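You operate a simulated robot arm through the tools that you are given. There is no shell and no other tool. Be economical: measure what you need, move in short steps, check, and stop when the job is done.

Carry out the task below with a simulated two-armed robot. There is one attempt and no reset: what you move stays moved.

TASK
Shut the vanity case, snap both clips and carry it in both hands to the stool.
Fine: set it on the middle of the seat.

It is judged by the outcome, as a careful person would: the job done as asked, and still so three seconds after it is handed in. It fails if anything else is knocked over, pushed out of place, dropped, spilled or broken.

THE ROBOT
Two 7-joint arms with two-finger parallel grippers on one trunk, on a base that drives. Base frame: it is fixed to the floor where the robot stands at the start and does not move with it; the origin is under the middle of the robot, x ahead of it, y to its left, z up. Lengths are in cm, angles in degrees, forces in N, time in s.
The left shoulder is at the start at [5, 16.5, 125.5], the right one opposite. With the tool pointing down near the work surface each hand reaches from about 10 to 68 cm from the robot's upright axis, wherever it stands, measured 20 degrees to its own side. Places, roughly: case clip by the coats [80, 10, 110]; case clip by the desk [60, 10, 110]; case lid [70, 10, 100]; seat of the stool [-40, -130, 40]; vanity case (20x39x14 cm) [70, 10, 90]. Payload 3.91 kg a hand.
Tool frame (each hand has its own): the origin (TCP) lies between the finger pads and is the grasp point; the fingertips stand 3 cm ahead of it; z points along the fingers, y is the line along which they close. Largest opening 11 cm; finger width 2, thickness 1; the body of the gripper, 4.8 by 11.2 cm, starts 5.5 cm behind the TCP.
Orientation is that of the tool frame in the base frame, as a unit quaternion [w, x, y, z]. With the fingers straight down and closing along the base's y, the tool's x points along the base's -x, its y along +y and its z along -z.

THE INTERFACE
- The arms move only by the tool move_arm. It takes "left_commands", "right_commands" or both (then of equal length, played together; a hand with none holds still); each is a list that holds one entry, the list of rows, each a list of 7 numbers: the shift along the tool's x, y, z in units of 50 mm (1.0 is 50 mm), then the turn, a rotation vector about the tool's x, y, z in units of 8 degrees (1.0 is 8 degrees), then the gripper command, from -1 (shut) to 1 (fully open), values between in proportion. In form: [[[x, y, z, rx, ry, rz, claw], ...]]. A call has 1 to 10 rows; each row shifts and turns the commanded pose from where the row before left it, along the tool's axes as they then stand. A call with a number of a shift or a turn outside -1 to 1 is refused whole. Rows are played at 5 a second. More than 5 cm and 8.6 degrees between two rows, or a gripper value outside its range, and nothing of the call is played. Where a pose cannot be reached the arm comes as near as it can. A force on the tool above 40 N (or 10 N above the force at the start of the call, whichever is more), or a blocked arm, ends the call early, and 0.2 s more pass. Each finger travels about 4.5 cm/s and halts on what it meets, pressing with about 42 N; the grip force reading is that of the motor and also rises with nothing between the fingers. The clock runs only during rows and for 0.2 s after the last one: add rows that do not move to give the fingers time. The reply holds the time, the measured pose of the TCP, the force on the tool along the base axes, the opening and the grip force, in the units named above and with some noise, with the torque about the TCP (base axes, N m) and any sound that the robot's microphone picked up.
- Cameras (640 x 400 px; columns grow to the right, rows downward): "scene" is now at [12.1, -0.21, 144.16]; the picture's right is [-0.01, -1.00, 0.00], its down [-0.40, 0.00, -0.92] and it looks along [0.92, -0.01, -0.40] (base axes); focal length 214 px, centre (320, 200). "left" rides on the left gripper at [7.2, -1.7, -10.3] in its tool frame; the picture's right is [0.23, 0.97, 0.00], its down [-0.76, 0.18, -0.62] and it looks along [-0.61, 0.14, 0.78] (tool axes); focal length 222 px, centre (320, 200). "right" rides on the right gripper at [7.2, 1.7, -10.4] in its tool frame; the picture's right is [-0.23, 0.97, 0.00], its down [-0.76, -0.18, -0.62] and it looks along [-0.61, -0.14, 0.78] (tool axes); focal length 222 px, centre (320, 200). There is no depth. A picture from a camera that has moved, and an enlarged one, comes with that camera's place and axes in the base frame and with its lens.
- camera(camera): a new picture of that camera. It takes no simulated time.
- lift_body(by): slides the trunk up (or, below 0, down) by that many cm; the arms and the scene camera ride with it, the base frame stays. It gives what a move gives, with no picture.
- roll_base(legs): drives the robot by 1 to 6 legs, each [ahead, left, turn to the left] in cm, cm and degrees, along the robot's own axes; the way and the turn of a leg run together, so that a leg with both is an arc; at most 150 cm and 180 degrees a leg. The arms and the cameras ride along, it lands a little off, and it stops where it bumps. It gives what a move gives.
- aim_head(pan, tilt): turns the head with the scene camera to pan (to the left, within 80 degrees either way) and tilt (down, from -29 to 69), counted from straight ahead of the robot. It gives what a move gives.
- zoom(camera, box): a new picture of the part [left, top, right, bottom] of that camera's present view, enlarged. It takes no simulated time.
- close_job(): hands the job in; it is judged then, once.

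Work in short steps. Places have to be worked out from the pictures, the camera data and where the tool is seen: move nearer, look again, correct. Check each grasp and each placing, and mend what went wrong. You have 120 turns and 108 pictures in all, those below and enlarged ones among them. Open the grippers and draw the arms clear of the work before you hand the job in, unless the task says otherwise; then end with one line.

The tools are called as a command line: name --argument value ..., lists and objects as JSON in quotes. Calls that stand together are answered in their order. move_arm: Moves the arms, as the interface text tells. Its arguments: {"type":"object","properties":{"left_commands":{"type":"array"},"right_commands":{"type":"array"}},"required":[]} The other tools are called the same way: lift_body (by) slides the trunk up or down; roll_base (legs) drives the base; aim_head (pan, tilt) turns the head that bears the scene camera; camera (camera) takes a picture; zoom (camera, box) takes an enlarged picture of a part of a camera's view; close_job () hands the job in.

At the start:

```text
time: 0.0
left_tool_pos: [29.48, 15.73, 80.44]
left_orientation: [0.428, 0.11, 0.895, -0.063]
left_contact_force: [0.1, -0.4, 0.4]
left_torque: [-0.04, 0.01, 0.0]
left_opening: 10.99
left_gripper_force: 0.1
right_tool_pos: [28.54, -4.82, 139.63]
right_orientation: [0.0, 0.001, 1.0, 0.001]
right_contact_force: [0.2, 0.1, 0.1]
right_torque: [-0.02, 0.01, 0.01]
right_opening: 10.99
right_gripper_force: 0.0
trunk travel left (down, up): [-47.5, 2.8]
robot x, y, heading: [-0.08, -0.21, -0.0]
head pan, tilt: [-0.7, 23.5]
```

scene: 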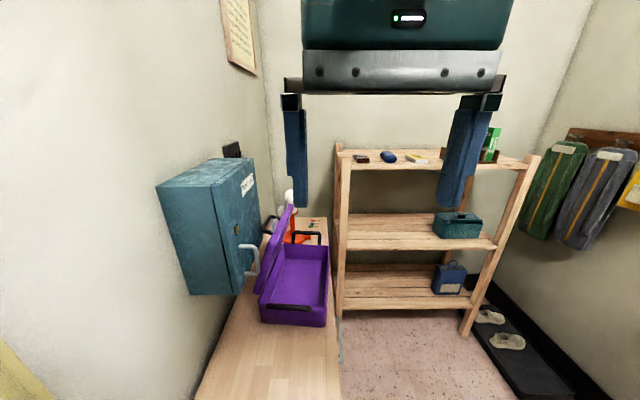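
right: 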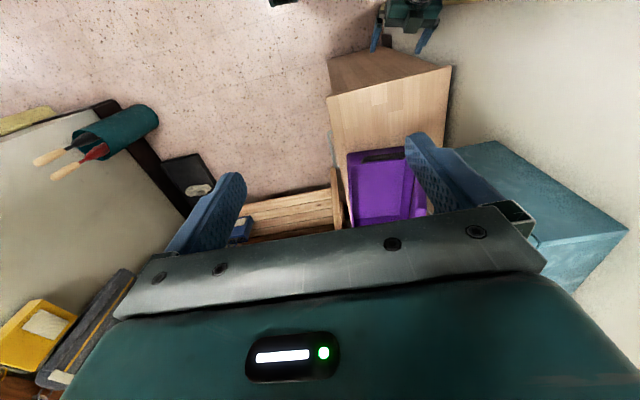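
left: 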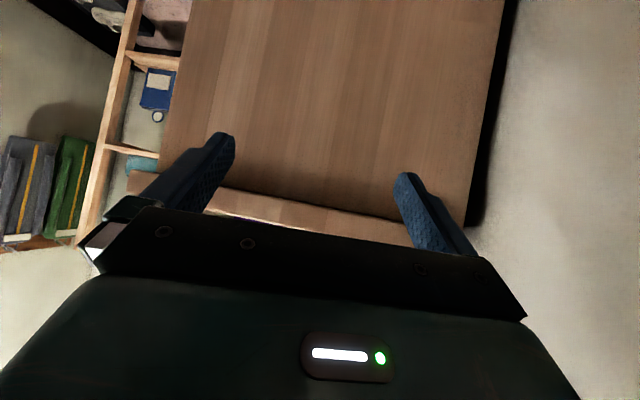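

The right gripper hangs in front of the camera; the purple case stands open on the bench with its lid hinged at the wall side. I enlarge the case first.

zoom --camera "scene" --box '[200, 160, 360, 360]'

zoom --camera "right" --box '[300, 0, 640, 260]'

```text
2.00 times, centred on (280, 260) of scene
camera zoom: at [12.1, -0.21, 144.16], right [-0.01, -1.0, 0.0], down [-0.4, 0.0, -0.92], along [0.92, -0.01, -0.4], focal length 429 px, centre (400, 80)
```

zoom: 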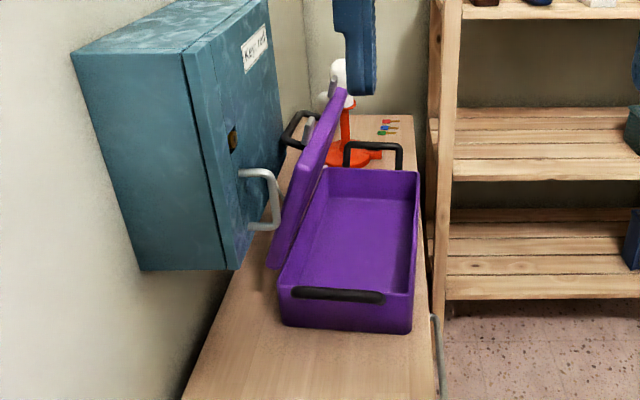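

```text
1.54 times, centred on (470, 130) of right
camera zoom: at [21.24, -3.12, 150.06], right [0.23, 0.97, 0.0], down [0.76, -0.18, 0.62], along [0.61, -0.14, -0.78], focal length 342 px, centre (89, 308)
```

zoom: 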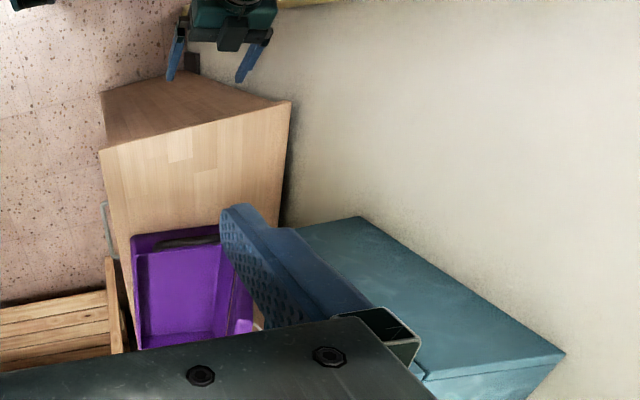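

The right arm blocks the view, so I move it to the right and lower, clear of the camera.

move_arm --right_commands '[[[0, -1, 0, 0, 0, 0, 1], [0, -1, 0, 0, 0, 0, 1], [0, -1, 0, 0, 0, 0, 1], [0, -1, 0, 0, 0, 0, 1], [0, 0, 1, 0, 0, 0, 1], [0, 0, 1, 0, 0, 0, 1], [0, 0, 1, 0, 0, 0, 1], [0, 0, 1, 0, 0, 0, 1]]]'

aim_head --pan 5 --tilt 35

camera --camera "scene"

zoom --camera "scene" --box '[230, 60, 390, 260]'

```text
time: 1.8
left_tool_pos: [29.54, 15.72, 80.35]
left_orientation: [0.427, 0.111, 0.895, -0.064]
left_contact_force: [-0.5, -0.4, -0.5]
left_torque: [-0.03, -0.06, 0.0]
left_opening: 11.02
left_gripper_force: 0.0
right_tool_pos: [28.46, -24.78, 119.49]
right_orientation: [0.002, 0.002, 1.0, 0.002]
right_contact_force: [0.0, -0.3, -0.2]
right_torque: [-0.02, -0.02, 0.03]
right_opening: 11.01
right_gripper_force: 0.1
trunk travel left (down, up): [-47.5, 2.8]
robot x, y, heading: [0.13, -0.25, 0.0]
head pan, tilt: [-0.7, 23.5]
```

```text
time: 2.5
left_tool_pos: [29.49, 15.68, 80.4]
left_orientation: [0.427, 0.111, 0.895, -0.064]
left_contact_force: [-0.4, 0.3, -0.8]
left_torque: [-0.02, -0.02, 0.01]
left_opening: 10.98
left_gripper_force: 0.1
right_tool_pos: [28.45, -24.61, 119.43]
right_orientation: [0.0, 0.001, 1.0, 0.001]
right_contact_force: [-0.4, -0.7, -0.2]
right_torque: [0.03, -0.01, -0.02]
right_opening: 11.01
right_gripper_force: 0.0
trunk travel left (down, up): [-47.5, 2.8]
robot x, y, heading: [0.05, -0.08, 0.0]
head pan, tilt: [5.0, 35.0]
```

```text
102 pictures are left
camera scene: at [11.62, 0.65, 142.34], right [0.09, -1.0, 0.0], down [-0.57, -0.05, -0.82], along [0.82, 0.07, -0.57], focal length 214 px, centre (320, 200)
```

scene: 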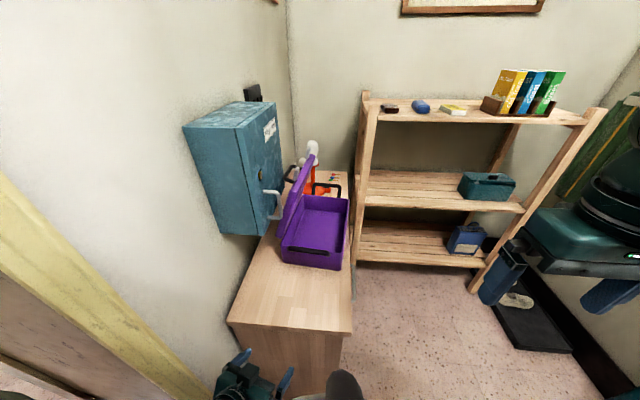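

```text
2.00 times, centred on (310, 160) of scene
camera zoom: at [11.62, 0.65, 142.34], right [0.09, -1.0, 0.0], down [-0.57, -0.05, -0.82], along [0.82, 0.07, -0.57], focal length 429 px, centre (340, 280)
```

zoom: 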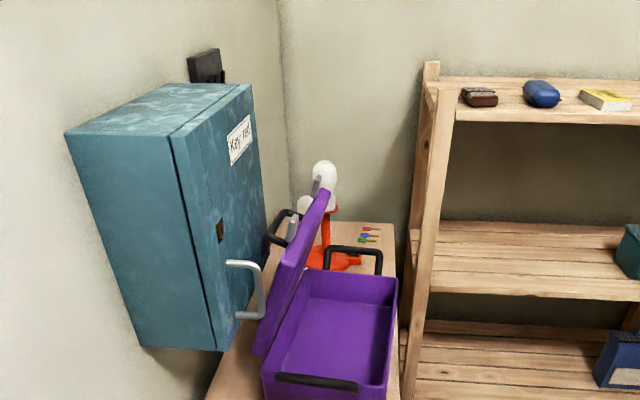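

I bring the right hand over beside the case, turned left, to view the case's front side up close.

move_arm --right_commands '[[[-0.95, 0.4, 0, 0, 0, 0, 1], [-0.95, 0.4, 0, 0, 0, 0, 1], [-0.95, 0.4, 0, 0, 0, 0, 1], [-0.95, 0.4, 0, 0, 0, 0, 1], [-0.95, 0.4, 0, 0, 0, 0, 1], [0, 0, 0, 0, 0, -1, 1], [0, 0, 0, 0, 0, -1, 1], [0, 0, 0, 0, 0, -1, 1], [0, 0, 0, 0, 0, -1, 1], [0, 0, 0, 0, 0, -1, 1]]]'

camera --camera "right"

```text
refused: row 1 steps farther than a row can; nothing moved
```

```text
100 pictures are left
camera right: at [21.2, -23.0, 129.92], right [0.23, 0.97, 0.0], down [0.76, -0.18, 0.62], along [0.61, -0.14, -0.78], focal length 222 px, centre (320, 200)
```

right: 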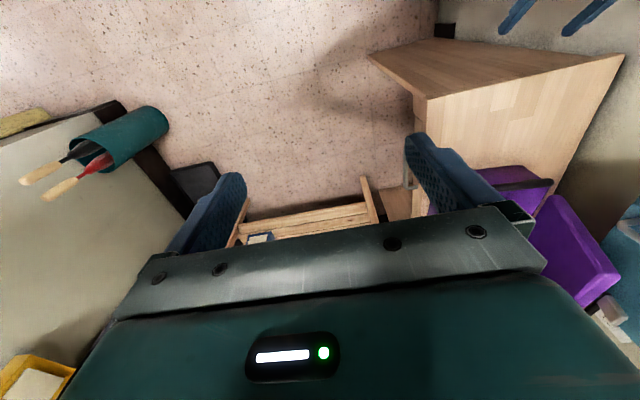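

The step size is limited by the vector length; I reissue it with shorter steps.

move_arm --right_commands '[[[-0.9, 0.3, 0, 0, 0, -1, 1], [-0.9, 0.2, 0, 0, 0, -1, 1], [-0.9, 0, 0, 0, 0, -1, 1], [-0.9, -0.2, 0, 0, 0, -1, 1], [-0.8, -0.4, 0, 0, 0, -1, 1], [0, 0, 0, 0, 0, -1, 1], [0, 0, 0, 0, 0, -1, 1], [0, 0, 0, 0, 0, -1, 1]]]'

camera --camera "right"

```text
time: 4.3
left_tool_pos: [29.53, 15.69, 80.36]
left_orientation: [0.427, 0.111, 0.895, -0.064]
left_contact_force: [-0.2, 0.5, 0.2]
left_torque: [0.05, 0.0, 0.01]
left_opening: 10.98
left_gripper_force: 0.1
right_tool_pos: [50.19, -18.38, 119.42]
right_orientation: [0.02, -0.36, 0.933, 0.004]
right_contact_force: [-0.4, 0.0, -0.4]
right_torque: [0.02, 0.02, 0.01]
right_opening: 10.99
right_gripper_force: 0.1
right hand out of reach, approached as far as the arm can: row 6, 7, 8
trunk travel left (down, up): [-47.5, 2.8]
robot x, y, heading: [0.01, 0.04, -0.2]
head pan, tilt: [5.0, 35.0]
```

```text
99 pictures are left
camera right: at [43.24, -22.19, 129.58], right [-0.49, 0.87, 0.0], down [0.66, 0.37, 0.65], along [0.57, 0.32, -0.76], focal length 222 px, centre (320, 200)
```

right: 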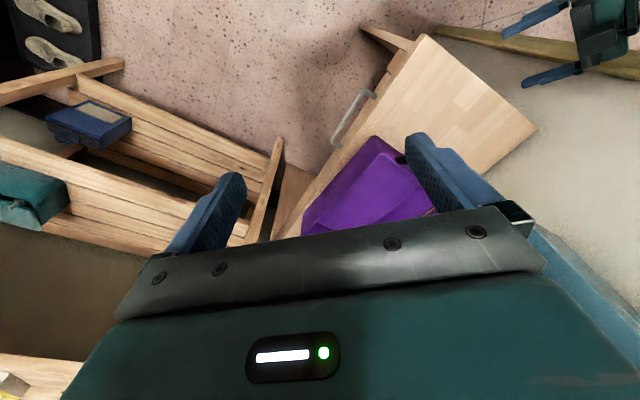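

I enlarge this view of the case's front.

zoom --camera "right" --box '[280, 120, 440, 240]'

zoom --camera "scene" --box '[270, 130, 360, 280]'

```text
3.33 times, centred on (360, 180) of right
camera zoom: at [43.24, -22.19, 129.58], right [-0.49, 0.87, 0.0], down [0.66, 0.37, 0.65], along [0.57, 0.32, -0.76], focal length 740 px, centre (187, 267)
```

zoom: 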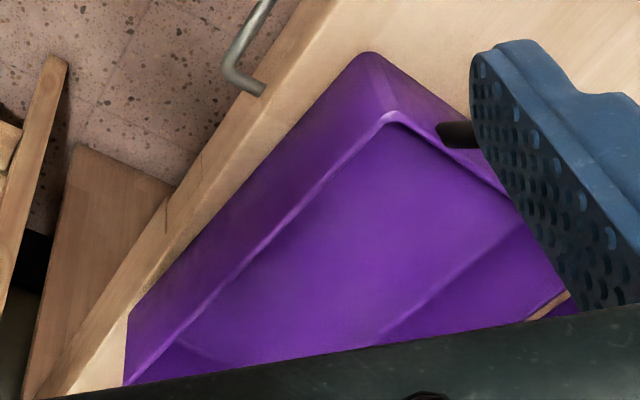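

```text
2.67 times, centred on (315, 205) of scene
camera zoom: at [11.61, 0.65, 142.34], right [0.09, -1.0, 0.0], down [-0.57, -0.05, -0.82], along [0.82, 0.07, -0.57], focal length 572 px, centre (333, 187)
```

zoom: 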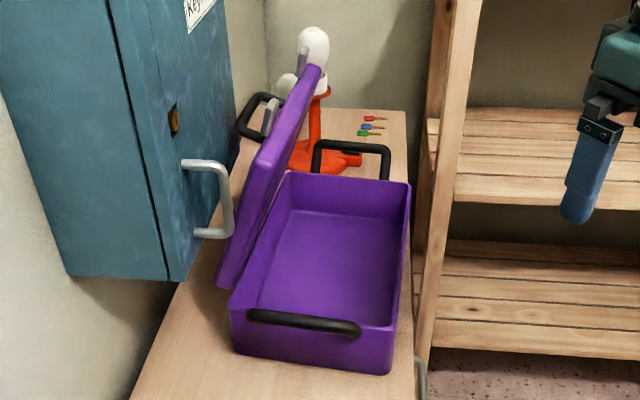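

The lid's clips look like silver tabs on its free edge, and black bar handles stand out of both short ends. I'll work from the long side, so I first tuck both hands in with the fingers down.

move_arm --right_commands '[[[0.9, 0, 0, 0, 0, 1, 1], [0.9, 0, 0, 0, 0, 1, 1], [0.9, 0, 0, 0, 0, 1, 1], [0.9, 0, 0, 0, 0, 1, 1], [0.9, 0, 0, 0, 0, 1, 1], [0, 0, 0, 0, 0, 0.25, 1], [0, 0, 0, 0, 0, 0, 1], [0, 0, 0, 0, 0, 0, 1], [0, 0, 0, 0, 0, 0, 1]]]' --left_commands '[[[0, 0, 0, 0, 0.91, 0, 1], [0, 0, 0, 0, 0.91, 0, 1], [0, 0, 0, 0, 0.91, 0, 1], [0, 0, 0, 0, 0.91, 0, 1], [0, 0, 0, 0, 0.91, 0, 1], [0, 0, 0, 0, 0.91, 0, 1], [0, 0, 0, 0, 0.91, 0, 1], [0, 0, 0, 0, 0, -0.9, 1], [0, 0, 0, 0, 0, -0.9, 1]]]'

move_arm --left_commands '[[[0, 0, -1, 0, 0, 0, 1], [0, 0, -1, 0, 0, 0, 1], [0, 0, -1, 0, 0, 0, 1], [0, 0, -1, 0, 0, 0, 1], [0, 0, -1, 0, 0, 0, 1], [0, 0, -1, 0, 0, 0, 1], [0, 0, -1, 0, 0, 0, 1]]]'

aim_head --pan -80 --tilt 35

camera --camera "scene"

```text
time: 6.3
left_tool_pos: [29.51, 15.56, 80.39]
left_orientation: [-0.003, 0.002, 1.0, -0.009]
left_contact_force: [0.9, 0.1, 0.0]
left_torque: [0.0, -0.02, 0.0]
left_opening: 11.02
left_gripper_force: 0.0
right_tool_pos: [30.33, -28.18, 118.62]
right_orientation: [0.016, 0.0, 1.0, 0.01]
right_contact_force: [0.2, 0.3, -0.2]
right_torque: [0.01, 0.02, -0.01]
right_opening: 10.99
right_gripper_force: 0.0
trunk travel left (down, up): [-47.5, 2.8]
robot x, y, heading: [-0.16, 0.59, -0.1]
head pan, tilt: [5.0, 35.0]
```

```text
time: 6.9
left_tool_pos: [29.29, 23.67, 86.72]
left_orientation: [-0.008, 0.041, 0.993, 0.107]
left_contact_force: [-6.9, -38.8, -13.2]
left_torque: [-1.46, 0.1, 0.62]
left_opening: 8.95
left_gripper_force: 0.0
left hand out of reach, approached as far as the arm can: row 2
right_tool_pos: [30.19, -28.6, 118.5]
right_orientation: [0.017, 0.0, 1.0, 0.012]
right_contact_force: [-0.7, 0.1, -0.3]
right_torque: [0.02, -0.03, 0.0]
right_opening: 10.97
right_gripper_force: 0.0
trunk travel left (down, up): [-47.5, 2.8]
robot x, y, heading: [-0.27, -0.07, -0.1]
head pan, tilt: [5.0, 35.0]
stopped in row 2 (left hand): the force on the tool passed its limit (the readings are from after the stop); the commanded pose is now the measured one
```

```text
time: 8.5
left_tool_pos: [29.36, 23.82, 86.84]
left_orientation: [-0.008, 0.04, 0.994, 0.106]
left_contact_force: [-4.9, -45.2, -6.7]
left_torque: [-1.22, 0.02, 0.52]
left_opening: 8.71
left_gripper_force: 0.1
right_tool_pos: [30.34, -28.54, 118.58]
right_orientation: [0.016, -0.002, 1.0, 0.012]
right_contact_force: [-0.5, -0.2, 0.8]
right_torque: [0.02, -0.02, -0.03]
right_opening: 11.02
right_gripper_force: 0.3
trunk travel left (down, up): [-47.5, 2.8]
robot x, y, heading: [-0.24, 0.41, -0.0]
head pan, tilt: [-80.0, 35.0]
```

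```text
96 pictures are left
camera scene: at [4.37, -9.26, 142.31], right [-0.98, -0.17, 0.0], down [-0.1, 0.57, -0.82], along [0.14, -0.8, -0.58], focal length 214 px, centre (320, 200)
```

scene: 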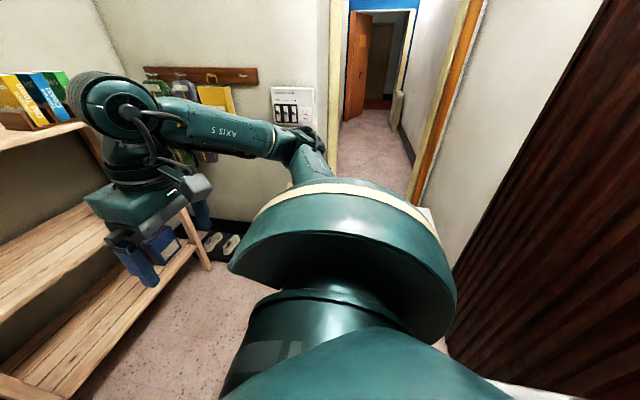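

The left hand swung sideways and is pressing the wall; I draw it back to the right.

move_arm --left_commands '[[[0, -0.6, 0, 0, 0, 0, 1], [0, -0.6, 0, 0, 0, 0, 1], [0, -0.6, 0, 0, 0, 0, 1], [0, 0, 0, 0, 0, 0, 1]]]'

```text
time: 9.3
left_tool_pos: [29.81, 22.89, 85.71]
left_orientation: [0.008, 0.034, 0.979, 0.2]
left_contact_force: [-11.5, -22.3, 17.0]
left_torque: [1.06, 0.11, 0.87]
left_opening: 10.25
left_gripper_force: 0.1
right_tool_pos: [30.03, -28.61, 118.76]
right_orientation: [0.018, 0.0, 1.0, 0.012]
right_contact_force: [1.3, 0.1, -0.1]
right_torque: [0.02, 0.02, -0.02]
right_opening: 10.96
right_gripper_force: 0.0
trunk travel left (down, up): [-47.5, 2.8]
robot x, y, heading: [0.06, 0.06, -0.4]
head pan, tilt: [-80.0, 35.0]
stopped in row 4 (left hand): the arm was blocked; the commanded pose is now the measured one
```

The arm itself seems blocked; I look to the left to see what touches.

aim_head --pan 50 --tilt 55

camera --camera "scene"

camera --camera "left"

```text
time: 11.4
left_tool_pos: [29.82, 22.9, 85.61]
left_orientation: [0.009, 0.033, 0.979, 0.201]
left_contact_force: [-5.8, -24.2, 11.2]
left_torque: [0.63, 0.1, 0.54]
left_opening: 10.09
left_gripper_force: 0.0
right_tool_pos: [30.08, -28.47, 118.59]
right_orientation: [0.017, -0.001, 1.0, 0.011]
right_contact_force: [0.0, 0.4, 0.3]
right_torque: [0.03, 0.01, -0.02]
right_opening: 11.02
right_gripper_force: 0.0
trunk travel left (down, up): [-47.5, 2.8]
robot x, y, heading: [-0.1, 0.07, -0.0]
head pan, tilt: [50.0, 55.0]
```

```text
95 pictures are left
camera scene: at [7.36, 5.07, 139.53], right [0.77, -0.64, 0.0], down [-0.53, -0.63, -0.58], along [0.37, 0.44, -0.82], focal length 214 px, centre (320, 200)
```

scene: 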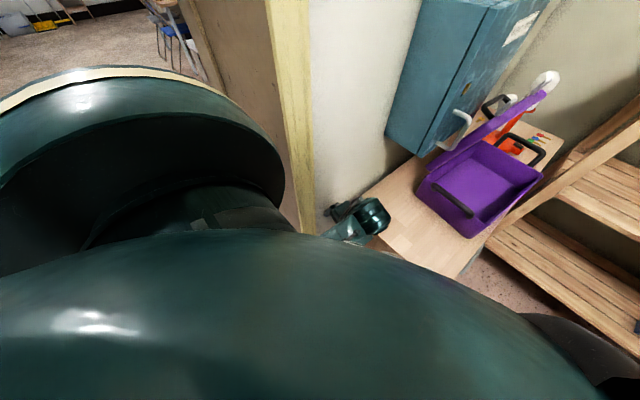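

```text
94 pictures are left
camera left: at [22.18, 17.95, 94.45], right [-0.16, 0.91, 0.38], down [0.75, -0.14, 0.65], along [0.64, 0.39, -0.66], focal length 222 px, centre (320, 200)
```

left: 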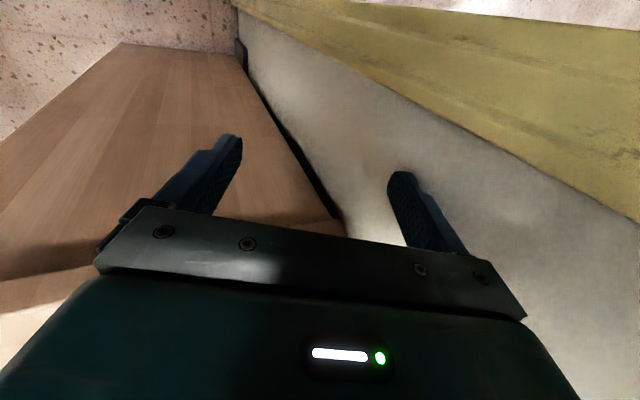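

The left gripper sits against the wall, so I strafe the base to the right, which pulls the hand off it.

roll_base --legs '[[0, -20, 0]]'

move_arm --left_commands '[[[0, 0, 0, 0, 0, 0, 1], [0, 0, 0, 0, 0, 0, 1]]]'

```text
time: 13.0
left_tool_pos: [29.93, 3.16, 85.47]
left_orientation: [0.009, 0.034, 0.979, 0.2]
left_contact_force: [0.0, 0.5, -0.1]
left_torque: [0.01, -0.03, -0.04]
left_opening: 11.02
left_gripper_force: 0.0
right_tool_pos: [30.26, -48.12, 118.71]
right_orientation: [0.017, -0.001, 1.0, 0.01]
right_contact_force: [0.0, -0.5, 0.6]
right_torque: [0.02, -0.01, 0.03]
right_opening: 11.03
right_gripper_force: 0.0
trunk travel left (down, up): [-47.5, 2.8]
robot x, y, heading: [0.01, -19.81, 0.2]
head pan, tilt: [50.0, 55.0]
```

```text
time: 13.6
left_tool_pos: [29.9, 3.33, 85.54]
left_orientation: [0.008, 0.034, 0.979, 0.2]
left_contact_force: [0.4, 0.2, 0.3]
left_torque: [0.01, 0.0, 0.0]
left_opening: 11.01
left_gripper_force: 0.0
right_tool_pos: [30.29, -47.9, 118.64]
right_orientation: [0.017, -0.001, 1.0, 0.01]
right_contact_force: [0.2, 0.8, 0.0]
right_torque: [-0.02, 0.03, 0.02]
right_opening: 11.02
right_gripper_force: 0.0
trunk travel left (down, up): [-47.5, 2.8]
robot x, y, heading: [0.57, -20.15, 0.2]
head pan, tilt: [50.0, 55.0]
```

Free again. I strafe on, then straighten the left hand and raise it while moving it forward and to the right.

roll_base --legs '[[0, -26, 0]]'

move_arm --left_commands '[[[0, 0, 0, 0.97, 0, 0, 1], [0, 0, 0, 0.97, 0, 0, 1], [0, 0, 0, 0.97, 0, 0, 1], [-0.6, -0.3, -0.5, 0, 0, 0, 1], [-0.6, -0.3, -0.5, 0, 0, 0, 1], [-0.3, 0, -0.9, 0, 0, 0, 1], [0, 0, -0.9, 0, 0, 0, 1]]]'

```text
time: 15.5
left_tool_pos: [29.86, -22.79, 85.47]
left_orientation: [0.009, 0.034, 0.979, 0.2]
left_contact_force: [0.3, 0.3, -0.5]
left_torque: [-0.02, 0.01, 0.01]
left_opening: 11.03
left_gripper_force: 0.1
right_tool_pos: [30.15, -74.23, 118.53]
right_orientation: [0.017, 0.001, 1.0, 0.011]
right_contact_force: [0.1, 0.5, 0.6]
right_torque: [-0.01, -0.02, 0.0]
right_opening: 11.01
right_gripper_force: 0.0
trunk travel left (down, up): [-47.5, 2.8]
robot x, y, heading: [-0.19, -45.78, -0.1]
head pan, tilt: [50.0, 55.0]
```

```text
time: 16.6
left_tool_pos: [32.68, -14.37, 88.87]
left_orientation: [-0.015, 0.04, 0.989, 0.141]
left_contact_force: [0.3, 0.2, 0.4]
left_torque: [0.0, 0.01, -0.01]
left_opening: 11.0
left_gripper_force: 0.1
left hand out of reach, approached as far as the arm can: row 5
right_tool_pos: [30.2, -74.26, 118.47]
right_orientation: [0.017, 0.001, 1.0, 0.01]
right_contact_force: [-0.1, 0.5, -0.2]
right_torque: [0.0, 0.01, 0.0]
right_opening: 11.02
right_gripper_force: 0.0
trunk travel left (down, up): [-47.5, 2.8]
robot x, y, heading: [0.12, -46.02, -0.3]
head pan, tilt: [50.0, 55.0]
stopped in row 5 (left hand): the arm was blocked; the commanded pose is now the measured one
```

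The folded left arm meets a joint limit; I move it outward first, away from the body, keeping right of the bench.

move_arm --left_commands '[[[0, -0.9, 0, 0.6, 0, 0, 1], [0, -0.9, 0, 0.6, 0, 0, 1], [-0.95, 0, 0, 0.6, 0, 0, 1], [-0.95, 0, 0, 0.3, 0, 0, 1], [-0.95, 0, 0, 0, 0, 0, 1], [0, 0, 0, 0, 0, 0, 1]]]'

camera --camera "scene"

```text
time: 17.4
left_tool_pos: [34.13, -17.99, 85.97]
left_orientation: [-0.039, 0.039, 0.994, 0.096]
left_contact_force: [0.4, -0.1, 0.8]
left_torque: [-0.03, -0.01, 0.02]
left_opening: 11.02
left_gripper_force: 0.0
right_tool_pos: [30.11, -74.18, 118.66]
right_orientation: [0.017, 0.001, 1.0, 0.011]
right_contact_force: [0.2, 0.5, 0.4]
right_torque: [-0.03, 0.04, -0.02]
right_opening: 11.01
right_gripper_force: 0.0
trunk travel left (down, up): [-47.5, 2.8]
robot x, y, heading: [0.08, -45.87, -0.4]
head pan, tilt: [50.0, 55.0]
stopped in row 3 (left hand): the arm was blocked; the commanded pose is now the measured one
```

```text
93 pictures are left
camera scene: at [7.51, -40.51, 139.5], right [0.76, -0.65, 0.0], down [-0.53, -0.63, -0.57], along [0.37, 0.44, -0.82], focal length 214 px, centre (320, 200)
```

scene: 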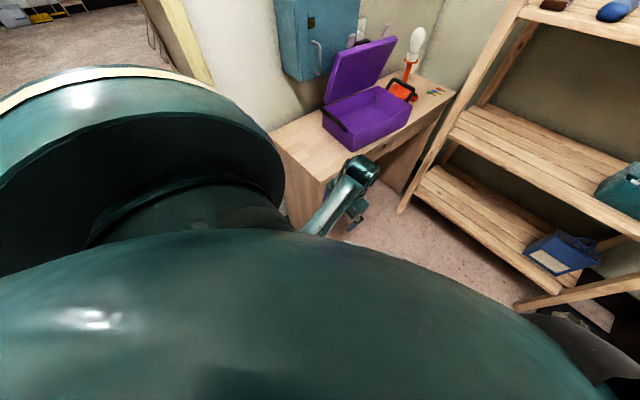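

No contact force, so the arm likely just can't follow that fast from this posture; I try smaller, slower steps forward.

move_arm --left_commands '[[[-0.3, 0, 0, 0, 0, 0, 1], [-0.3, 0, 0, 0, 0, 0, 1], [-0.3, 0, 0, 0, 0, 0, 1], [-0.3, 0, 0, 0, 0, 0, 1], [-0.3, 0, 0, 0, 0, 0, 1], [-0.3, 0, 0, 0, 0, 0, 1], [0, 0, 0, 0, 0, 0, 1]]]'

```text
time: 19.0
left_tool_pos: [42.96, -18.75, 85.07]
left_orientation: [-0.039, 0.039, 0.994, 0.095]
left_contact_force: [0.0, -0.1, 0.4]
left_torque: [-0.02, -0.02, -0.02]
left_opening: 10.99
left_gripper_force: 0.1
right_tool_pos: [30.1, -74.2, 118.49]
right_orientation: [0.016, 0.001, 1.0, 0.01]
right_contact_force: [-0.1, -1.3, -0.1]
right_torque: [0.02, 0.01, -0.01]
right_opening: 11.01
right_gripper_force: 0.0
trunk travel left (down, up): [-47.5, 2.8]
robot x, y, heading: [0.09, -45.59, -0.1]
head pan, tilt: [50.0, 55.0]
```

That works. Now I straighten it and raise it gently.

move_arm --left_commands '[[[0, 0, 0, 0.7, -0.28, -0.28, 1], [0, 0, 0, 0.7, -0.28, -0.28, 1], [0, 0, -0.5, 0, 0, 0, 1], [0, 0, -0.5, 0, 0, 0, 1], [0, 0, -0.6, 0, 0, 0, 1], [0, 0, -0.6, 0, 0, 0, 1], [0, 0, -0.6, 0, 0, 0, 1], [0, 0, -0.6, 0, 0, 0, 1], [0, 0, -0.6, 0, 0, 0, 1], [0, 0, -0.6, 0, 0, 0, 1]]]'

```text
time: 21.2
left_tool_pos: [48.44, -14.13, 102.48]
left_orientation: [0.0, 0.001, 1.0, -0.003]
left_contact_force: [0.2, -0.9, -0.3]
left_torque: [0.01, -0.02, 0.01]
left_opening: 10.99
left_gripper_force: 0.0
left hand out of reach, approached as far as the arm can: row 6, 7, 8, 9, 10
right_tool_pos: [30.13, -74.21, 118.56]
right_orientation: [0.016, 0.001, 1.0, 0.011]
right_contact_force: [-0.1, -0.8, -0.2]
right_torque: [0.04, -0.01, -0.01]
right_opening: 10.99
right_gripper_force: 0.0
trunk travel left (down, up): [-47.5, 2.8]
robot x, y, heading: [-0.3, -45.73, -0.2]
head pan, tilt: [50.0, 55.0]
```

I keep raising while extending a bit more to see how the arm behaves.

move_arm --left_commands '[[[-0.3, -0.3, -0.6, 0, 0, 0, 1], [-0.3, -0.3, -0.6, 0, 0, 0, 1], [0, -0.3, -0.6, 0, 0, 0, 1], [0, -0.3, -0.6, 0, 0, 0, 1], [0, 0, -0.6, 0, 0, 0, 1], [0, 0, -0.6, 0, 0, 0, 1]]]'

camera --camera "scene"

```text
time: 22.6
left_tool_pos: [55.23, -16.6, 119.51]
left_orientation: [-0.001, 0.0, 1.0, -0.002]
left_contact_force: [-0.3, -0.3, -0.8]
left_torque: [-0.03, 0.01, -0.04]
left_opening: 11.0
left_gripper_force: 0.0
left hand out of reach, approached as far as the arm can: row 1, 2, 3, 4, 5
right_tool_pos: [30.09, -74.34, 118.61]
right_orientation: [0.016, 0.001, 1.0, 0.01]
right_contact_force: [-1.1, 0.2, 0.6]
right_torque: [-0.02, 0.0, 0.0]
right_opening: 10.98
right_gripper_force: 0.0
trunk travel left (down, up): [-47.5, 2.8]
robot x, y, heading: [-0.33, -46.01, -0.2]
head pan, tilt: [50.0, 55.0]
```

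```text
92 pictures are left
camera scene: at [7.39, -40.55, 139.51], right [0.76, -0.65, 0.0], down [-0.53, -0.63, -0.57], along [0.37, 0.44, -0.82], focal length 214 px, centre (320, 200)
```

scene: 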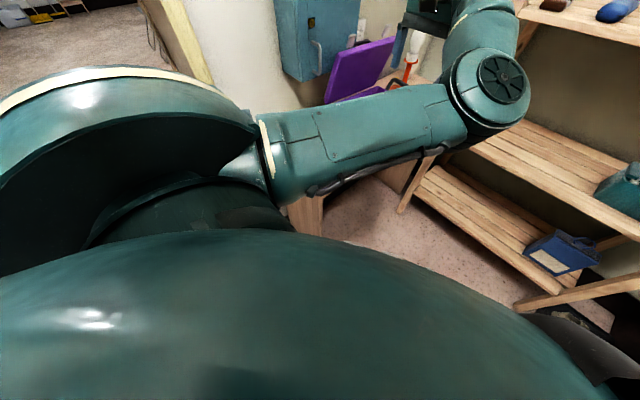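

The elbow has swung over now; I try retracting the left hand at this height.

move_arm --left_commands '[[[0.4, 0, 0, 0, 0, 0, 1], [0.4, 0, 0, 0, 0, 0, 1], [0.5, 0, 0, 0, 0, 0, 1], [0.5, 0, 0, 0, 0, 0, 1], [0.5, 0, 0, 0, 0, 0, 1], [0.5, 0, 0, 0, 0, 0, 1], [0.5, 0, 0, 0, 0, 0, 1], [0.5, 0, 0, 0, 0, 0, 1], [0.5, 0, 0, 0, 0, 0, 1]]]'

camera --camera "scene"

```text
time: 24.6
left_tool_pos: [40.43, -7.46, 119.88]
left_orientation: [0.0, 0.0, 1.0, -0.003]
left_contact_force: [-0.4, -0.6, 0.2]
left_torque: [0.01, -0.03, 0.0]
left_opening: 10.99
left_gripper_force: 0.0
left hand out of reach, approached as far as the arm can: row 1, 2, 3, 4, 5, 6, 7, 8, 9
right_tool_pos: [30.04, -74.28, 118.64]
right_orientation: [0.017, 0.0, 1.0, 0.011]
right_contact_force: [-0.2, 0.3, -0.7]
right_torque: [-0.02, 0.03, 0.02]
right_opening: 11.03
right_gripper_force: 0.1
trunk travel left (down, up): [-47.5, 2.8]
robot x, y, heading: [0.11, -45.89, -0.2]
head pan, tilt: [50.0, 55.0]
```

```text
91 pictures are left
camera scene: at [7.4, -40.53, 139.51], right [0.76, -0.65, 0.0], down [-0.53, -0.63, -0.57], along [0.37, 0.44, -0.82], focal length 214 px, centre (320, 200)
```

scene: 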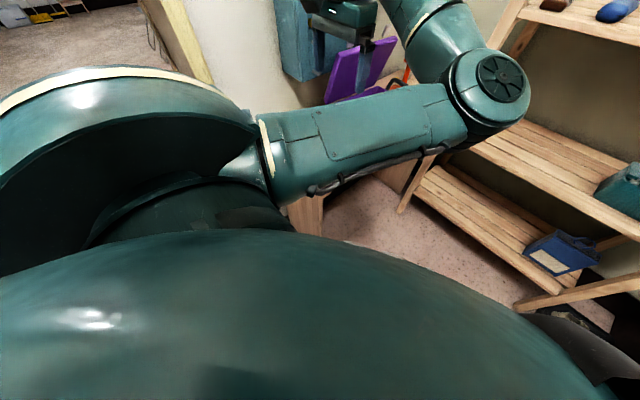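

The left elbow has got into a poor posture (upper arm straight ahead). I retrace the path to unwind it: forward, then down.

move_arm --left_commands '[[[-0.6, -0.4, 0, 0, 0, 0, 1], [-0.6, -0.4, 0, 0, 0, 0, 1], [-0.6, -0.4, 0, 0, 0, 0, 1], [-0.6, -0.4, 0, 0, 0, 0, 1], [-0.6, 0, 0, 0, 0, 0, 1], [0, 0, 0.6, 0, 0, 0, 1], [0, 0, 0.6, 0, 0, 0, 1], [0, 0, 0.6, 0, 0, 0, 1], [0, 0, 0.6, 0, 0, 0, 1], [0, 0, 0.6, 0, 0, 0, 1]]]'

camera --camera "scene"

```text
time: 26.8
left_tool_pos: [56.06, -14.1, 104.96]
left_orientation: [0.0, 0.001, 1.0, -0.002]
left_contact_force: [0.5, 0.8, 0.9]
left_torque: [0.01, 0.01, -0.02]
left_opening: 10.98
left_gripper_force: 0.0
left hand out of reach, approached as far as the arm can: row 1, 2
right_tool_pos: [30.12, -74.17, 118.52]
right_orientation: [0.017, 0.0, 1.0, 0.01]
right_contact_force: [-0.3, 0.8, 0.6]
right_torque: [0.03, 0.02, 0.03]
right_opening: 11.02
right_gripper_force: 0.1
trunk travel left (down, up): [-47.5, 2.8]
robot x, y, heading: [-0.12, -45.99, -0.1]
head pan, tilt: [50.0, 55.0]
```

```text
90 pictures are left
camera scene: at [7.45, -40.51, 139.51], right [0.76, -0.65, 0.0], down [-0.53, -0.63, -0.57], along [0.37, 0.44, -0.82], focal length 214 px, centre (320, 200)
```

scene: 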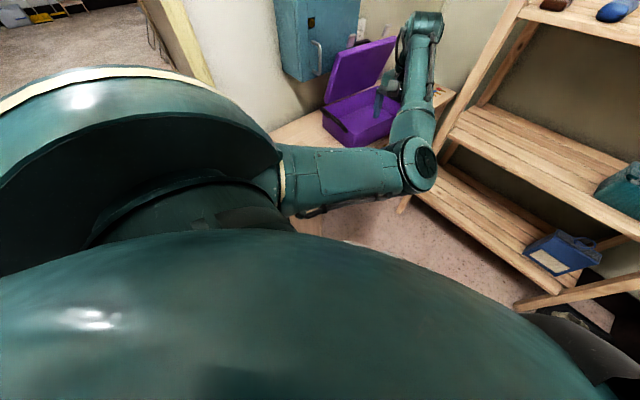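

I test this posture in free air at the place the grasp will need (about 52 ahead, 18 to the left, 92 high).

move_arm --left_commands '[[[0, -0.6, 0, 0, 0, 0, 1], [0, -0.6, 0, 0, 0, 0, 1], [0, -0.6, 0, 0, 0, 0, 1], [0, -0.6, 0, 0, 0, 0, 1], [0.4, -0.2, 0.5, 0, 0, 0, 1], [0.4, 0, 0.5, 0, 0, 0, 1], [0, 0, 0.5, 0, 0, 0, 1], [0, 0, 0.5, 0, 0, 0, 1], [0, 0, 0.5, 0, 0, 0, 1]]]'

camera --camera "scene"

```text
time: 28.8
left_tool_pos: [53.73, -26.95, 91.64]
left_orientation: [-0.001, 0.002, 1.0, -0.004]
left_contact_force: [0.5, 0.5, -1.5]
left_torque: [-0.01, 0.01, -0.01]
left_opening: 11.03
left_gripper_force: 0.0
left hand out of reach, approached as far as the arm can: row 4, 5
right_tool_pos: [30.1, -74.12, 118.77]
right_orientation: [0.017, 0.001, 1.0, 0.011]
right_contact_force: [-0.5, -0.5, -0.2]
right_torque: [-0.01, -0.02, -0.01]
right_opening: 11.01
right_gripper_force: 0.0
trunk travel left (down, up): [-47.5, 2.8]
robot x, y, heading: [-0.22, -45.82, -0.2]
head pan, tilt: [50.0, 55.0]
```

```text
89 pictures are left
camera scene: at [7.45, -40.5, 139.51], right [0.76, -0.65, 0.0], down [-0.53, -0.63, -0.57], along [0.37, 0.44, -0.82], focal length 214 px, centre (320, 200)
```

scene: 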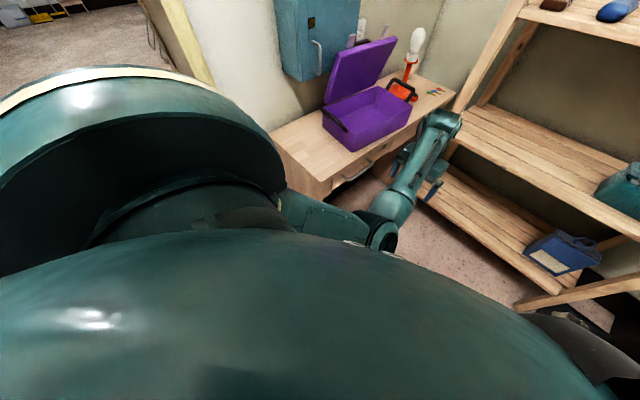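

This posture reaches the working spot, so I keep it. Now I strafe clear, turn to face the bench's long side, and go along it to the case, stopping short.

move_arm --left_commands '[[[0, 0, -0.6, 0, 0, 0, 1], [0, 0, -0.6, 0, 0, 0, 1], [0, 0, -0.6, 0, 0, 0, 1]]]'

roll_base --legs '[[0, -27, 0], [0, 0, 90], [0, -72, 0]]'

aim_head --pan 0 --tilt 40

camera --camera "scene"

```text
time: 29.6
left_tool_pos: [54.37, -25.61, 99.98]
left_orientation: [-0.002, -0.004, 1.0, 0.004]
left_contact_force: [0.5, 1.4, 0.3]
left_torque: [0.0, 0.01, -0.01]
left_opening: 10.99
left_gripper_force: 0.1
left hand out of reach, approached as far as the arm can: row 3
right_tool_pos: [30.13, -74.21, 118.65]
right_orientation: [0.016, 0.001, 1.0, 0.011]
right_contact_force: [-0.3, 0.0, 0.4]
right_torque: [0.0, 0.03, -0.02]
right_opening: 11.0
right_gripper_force: 0.1
trunk travel left (down, up): [-47.5, 2.8]
robot x, y, heading: [-0.0, -45.9, -0.2]
head pan, tilt: [50.0, 55.0]
```

```text
time: 38.8
left_tool_pos: [47.67, -17.41, 98.88]
left_orientation: [-0.007, 0.718, -0.696, 0.013]
left_contact_force: [0.2, -0.1, -0.2]
left_torque: [0.0, -0.01, -0.02]
left_opening: 10.99
left_gripper_force: 0.1
right_tool_pos: [95.71, -40.48, 119.34]
right_orientation: [-0.014, 0.716, -0.698, -0.006]
right_contact_force: [-0.1, 0.2, -0.2]
right_torque: [-0.01, 0.01, 0.01]
right_opening: 11.0
right_gripper_force: 0.1
trunk travel left (down, up): [-47.5, 2.8]
robot x, y, heading: [71.63, -72.63, 91.1]
head pan, tilt: [50.0, 55.0]
```

```text
time: 40.0
left_tool_pos: [47.39, -17.58, 98.98]
left_orientation: [-0.008, 0.719, -0.695, 0.011]
left_contact_force: [-0.2, -0.2, -0.3]
left_torque: [0.0, 0.02, -0.02]
left_opening: 11.02
left_gripper_force: 0.0
right_tool_pos: [95.62, -40.55, 119.32]
right_orientation: [-0.015, 0.717, -0.697, -0.008]
right_contact_force: [0.0, 0.8, 0.3]
right_torque: [-0.01, -0.02, 0.0]
right_opening: 11.0
right_gripper_force: 0.1
trunk travel left (down, up): [-47.5, 2.8]
robot x, y, heading: [71.14, -71.79, 90.9]
head pan, tilt: [0.0, 40.0]
```

```text
88 pictures are left
camera scene: at [67.17, -59.88, 141.46], right [1.0, 0.02, 0.03], down [0.04, -0.65, -0.76], along [0.01, 0.76, -0.65], focal length 214 px, centre (320, 200)
```

scene: 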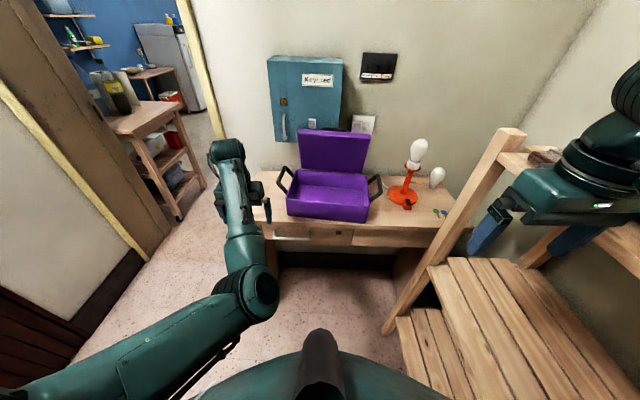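

A clear view of the case now. I enlarge it.

zoom --camera "scene" --box '[260, 115, 400, 235]'

camera --camera "right"

```text
3.33 times, centred on (330, 175) of scene
camera zoom: at [67.17, -59.88, 141.46], right [1.0, 0.02, 0.03], down [0.04, -0.65, -0.76], along [0.01, 0.76, -0.65], focal length 715 px, centre (287, 283)
```

zoom: 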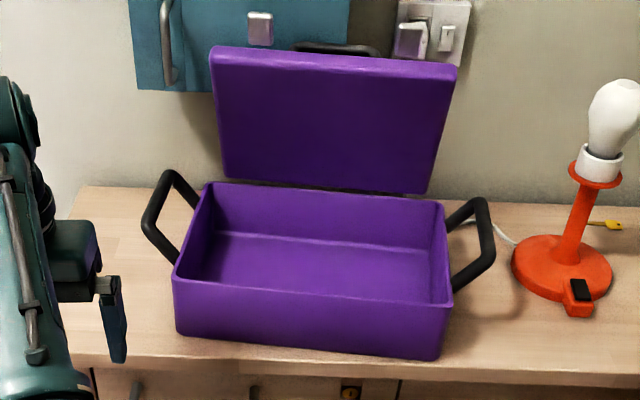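

```text
86 pictures are left
camera right: at [94.09, -48.09, 129.56], right [-0.98, 0.2, 0.0], down [0.15, 0.75, 0.65], along [0.13, 0.63, -0.76], focal length 222 px, centre (320, 200)
```

right: 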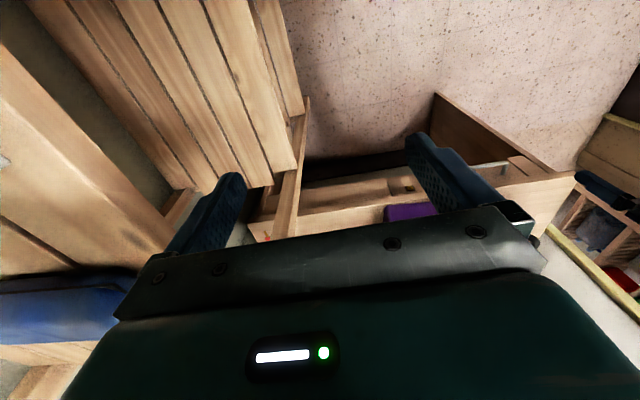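

Triangulating the two views: lid free edge runs from (59,11.8,112) to (84,9,111.5), hinge near y 17, z 92; clips near x 64 and 80; case yawed about −6°. Before driving in I check where the right elbow is relative to the shelf.

aim_head --pan -55 --tilt 25

camera --camera "scene"

```text
time: 41.2
left_tool_pos: [47.38, -17.51, 98.93]
left_orientation: [-0.006, 0.719, -0.695, 0.012]
left_contact_force: [-0.1, 0.4, 0.2]
left_torque: [0.01, 0.03, 0.03]
left_opening: 10.97
left_gripper_force: 0.0
right_tool_pos: [95.73, -40.4, 119.46]
right_orientation: [-0.015, 0.717, -0.697, -0.008]
right_contact_force: [-0.2, -0.1, 0.1]
right_torque: [0.01, 0.03, -0.01]
right_opening: 11.0
right_gripper_force: 0.0
trunk travel left (down, up): [-47.5, 2.8]
robot x, y, heading: [70.8, -72.06, 91.2]
head pan, tilt: [-55.0, 25.0]
```

```text
85 pictures are left
camera scene: at [74.72, -62.9, 144.05], right [0.59, -0.81, 0.03], down [-0.31, -0.26, -0.92], along [0.75, 0.53, -0.4], focal length 214 px, centre (320, 200)
```

scene: 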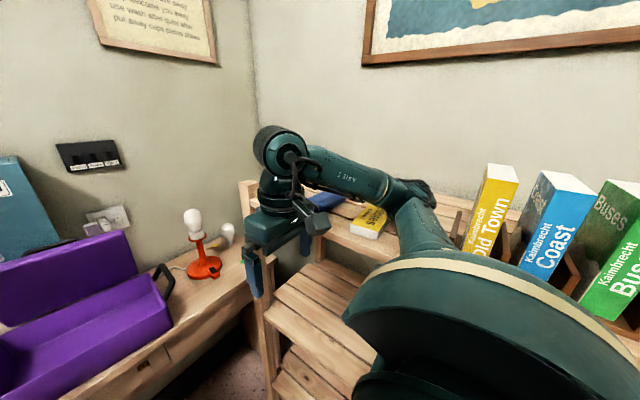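

The right elbow sits over the shelf, so coming straight in would sweep things there. I'll stand further left with a heading of about 65°, which keeps that elbow clear; first a partial move.

roll_base --legs '[[0, 23, 0], [0, 0, -26]]'

aim_head --pan 5 --tilt 38

camera --camera "scene"

camera --camera "left"

```text
time: 42.6
left_tool_pos: [43.52, -18.24, 100.22]
left_orientation: [-0.001, 0.721, -0.693, 0.0]
left_contact_force: [-0.5, -0.2, 0.1]
left_torque: [0.01, -0.02, 0.01]
left_opening: 10.97
left_gripper_force: 0.1
right_tool_pos: [93.09, -41.23, 120.85]
right_orientation: [-0.037, 0.712, -0.701, -0.039]
right_contact_force: [-0.1, -0.8, -0.6]
right_torque: [-0.01, -0.03, 0.0]
right_opening: 11.0
right_gripper_force: 0.1
trunk travel left (down, up): [-47.5, 2.8]
robot x, y, heading: [66.18, -72.17, 91.3]
head pan, tilt: [-55.0, 25.0]
stopped in leg 1: the robot was blocked; the commanded pose is now the measured one
```

```text
time: 43.9
left_tool_pos: [43.54, -18.27, 100.31]
left_orientation: [0.0, 0.72, -0.694, 0.0]
left_contact_force: [0.5, 0.8, -0.9]
left_torque: [-0.04, 0.01, -0.01]
left_opening: 11.0
left_gripper_force: 0.0
right_tool_pos: [93.03, -41.27, 120.95]
right_orientation: [-0.036, 0.711, -0.701, -0.038]
right_contact_force: [-0.1, 0.0, 0.8]
right_torque: [0.02, -0.04, 0.02]
right_opening: 10.98
right_gripper_force: 0.1
trunk travel left (down, up): [-47.5, 2.8]
robot x, y, heading: [65.62, -72.0, 91.4]
head pan, tilt: [5.0, 38.0]
```

```text
84 pictures are left
camera scene: at [63.81, -60.74, 142.25], right [0.99, 0.11, 0.01], down [0.07, -0.61, -0.79], along [-0.08, 0.78, -0.62], focal length 214 px, centre (320, 200)
```

scene: 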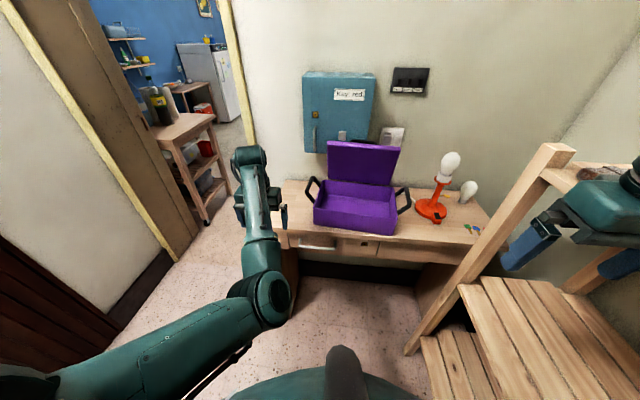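

```text
83 pictures are left
camera left: at [45.48, -25.27, 110.69], right [-0.96, -0.26, 0.0], down [-0.21, 0.75, 0.62], along [-0.16, 0.6, -0.78], focal length 222 px, centre (320, 200)
```

left: 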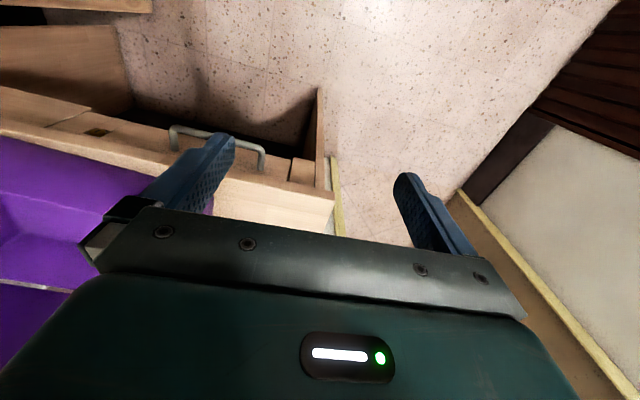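

Blocked after 5 cm, and the right hand lags: its elbow may be caught on the shelf. I look there.

aim_head --pan -65 --tilt 30

camera --camera "scene"

aim_head --pan 75 --tilt 45

camera --camera "scene"

```text
time: 45.3
left_tool_pos: [43.55, -18.12, 100.32]
left_orientation: [-0.001, 0.719, -0.695, -0.001]
left_contact_force: [-0.3, -0.9, -0.1]
left_torque: [0.02, -0.01, 0.0]
left_opening: 10.99
left_gripper_force: 0.1
right_tool_pos: [93.0, -41.18, 120.85]
right_orientation: [-0.035, 0.711, -0.701, -0.038]
right_contact_force: [-0.4, 0.3, 0.1]
right_torque: [0.01, 0.03, 0.02]
right_opening: 11.0
right_gripper_force: 0.1
trunk travel left (down, up): [-47.5, 2.8]
robot x, y, heading: [65.84, -72.11, 91.1]
head pan, tilt: [-65.0, 30.0]
```

```text
82 pictures are left
camera scene: at [72.75, -65.38, 143.54], right [0.44, -0.9, 0.0], down [-0.44, -0.22, -0.87], along [0.78, 0.38, -0.49], focal length 214 px, centre (320, 200)
```

scene: 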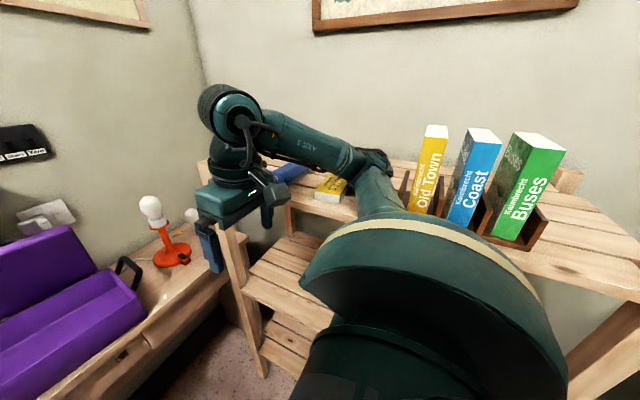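

```text
time: 47.5
left_tool_pos: [43.58, -18.3, 100.21]
left_orientation: [-0.001, 0.72, -0.694, 0.0]
left_contact_force: [-0.7, 0.1, 0.7]
left_torque: [0.0, 0.01, -0.01]
left_opening: 10.99
left_gripper_force: 0.1
right_tool_pos: [92.8, -41.15, 120.97]
right_orientation: [-0.036, 0.711, -0.701, -0.038]
right_contact_force: [0.0, 0.1, 0.3]
right_torque: [-0.03, -0.01, -0.02]
right_opening: 11.01
right_gripper_force: 0.0
trunk travel left (down, up): [-47.5, 2.8]
robot x, y, heading: [65.93, -72.38, 91.0]
head pan, tilt: [75.0, 45.0]
```

```text
81 pictures are left
camera scene: at [56.65, -67.49, 141.08], right [0.24, 0.97, 0.0], down [0.69, -0.17, -0.7], along [-0.68, 0.17, -0.71], focal length 214 px, centre (320, 200)
```

scene: 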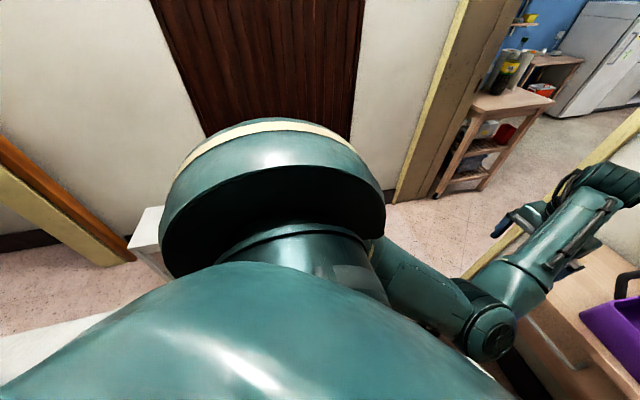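

Its upper arm seems to rest on the shelf's top board. I lift the trunk and the right hand to take it off the shelf.

lift_body --by 2.7

move_arm --right_commands '[[[0, 0, -0.4, 0, 0, 0, 1], [0, 0, -0.4, 0, 0, 0, 1], [0, 0, -0.4, 0, 0, 0, 1], [0, 0, -0.4, 0, 0, 0, 1], [0, 0, -0.4, 0, 0, 0, 1]]]'

aim_head --pan -65 --tilt 30

camera --camera "scene"

```text
time: 48.3
left_tool_pos: [44.01, -18.26, 102.78]
left_orientation: [0.002, 0.72, -0.694, -0.002]
left_contact_force: [0.0, 0.1, -0.2]
left_torque: [0.0, 0.01, -0.02]
left_opening: 10.99
left_gripper_force: 0.1
right_tool_pos: [93.6, -41.43, 122.6]
right_orientation: [-0.027, 0.711, -0.702, -0.036]
right_contact_force: [-0.5, -0.4, -0.5]
right_torque: [-0.02, 0.0, 0.0]
right_opening: 11.02
right_gripper_force: 0.1
trunk travel left (down, up): [-50.2, 0.1]
robot x, y, heading: [65.72, -72.11, 90.8]
head pan, tilt: [75.0, 45.0]
```

```text
time: 49.5
left_tool_pos: [44.06, -18.25, 102.72]
left_orientation: [0.002, 0.72, -0.694, -0.003]
left_contact_force: [0.8, -0.4, -0.5]
left_torque: [0.01, -0.03, 0.02]
left_opening: 11.02
left_gripper_force: 0.2
right_tool_pos: [93.78, -42.18, 132.66]
right_orientation: [-0.028, 0.712, -0.701, -0.037]
right_contact_force: [0.0, 0.4, 0.8]
right_torque: [-0.02, 0.01, 0.0]
right_opening: 11.0
right_gripper_force: 0.0
trunk travel left (down, up): [-50.2, 0.1]
robot x, y, heading: [65.94, -72.26, 91.2]
head pan, tilt: [75.0, 45.0]
```

```text
time: 51.7
left_tool_pos: [44.23, -18.18, 102.96]
left_orientation: [0.001, 0.72, -0.694, -0.003]
left_contact_force: [0.1, 0.1, 0.8]
left_torque: [0.0, 0.0, -0.02]
left_opening: 10.98
left_gripper_force: 0.1
right_tool_pos: [93.84, -42.11, 132.61]
right_orientation: [-0.028, 0.712, -0.701, -0.037]
right_contact_force: [0.3, 0.4, 0.1]
right_torque: [-0.01, 0.03, 0.01]
right_opening: 11.01
right_gripper_force: 0.1
trunk travel left (down, up): [-50.2, 0.1]
robot x, y, heading: [65.61, -72.38, 91.4]
head pan, tilt: [-65.0, 30.0]
```

```text
80 pictures are left
camera scene: at [73.76, -65.41, 145.81], right [0.44, -0.9, 0.0], down [-0.45, -0.22, -0.87], along [0.78, 0.38, -0.5], focal length 214 px, centre (320, 200)
```

scene: 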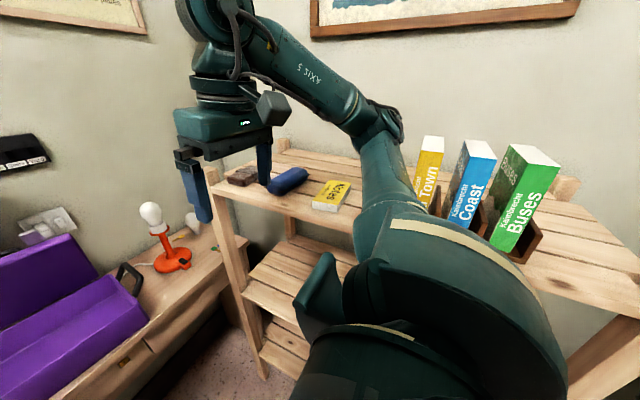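

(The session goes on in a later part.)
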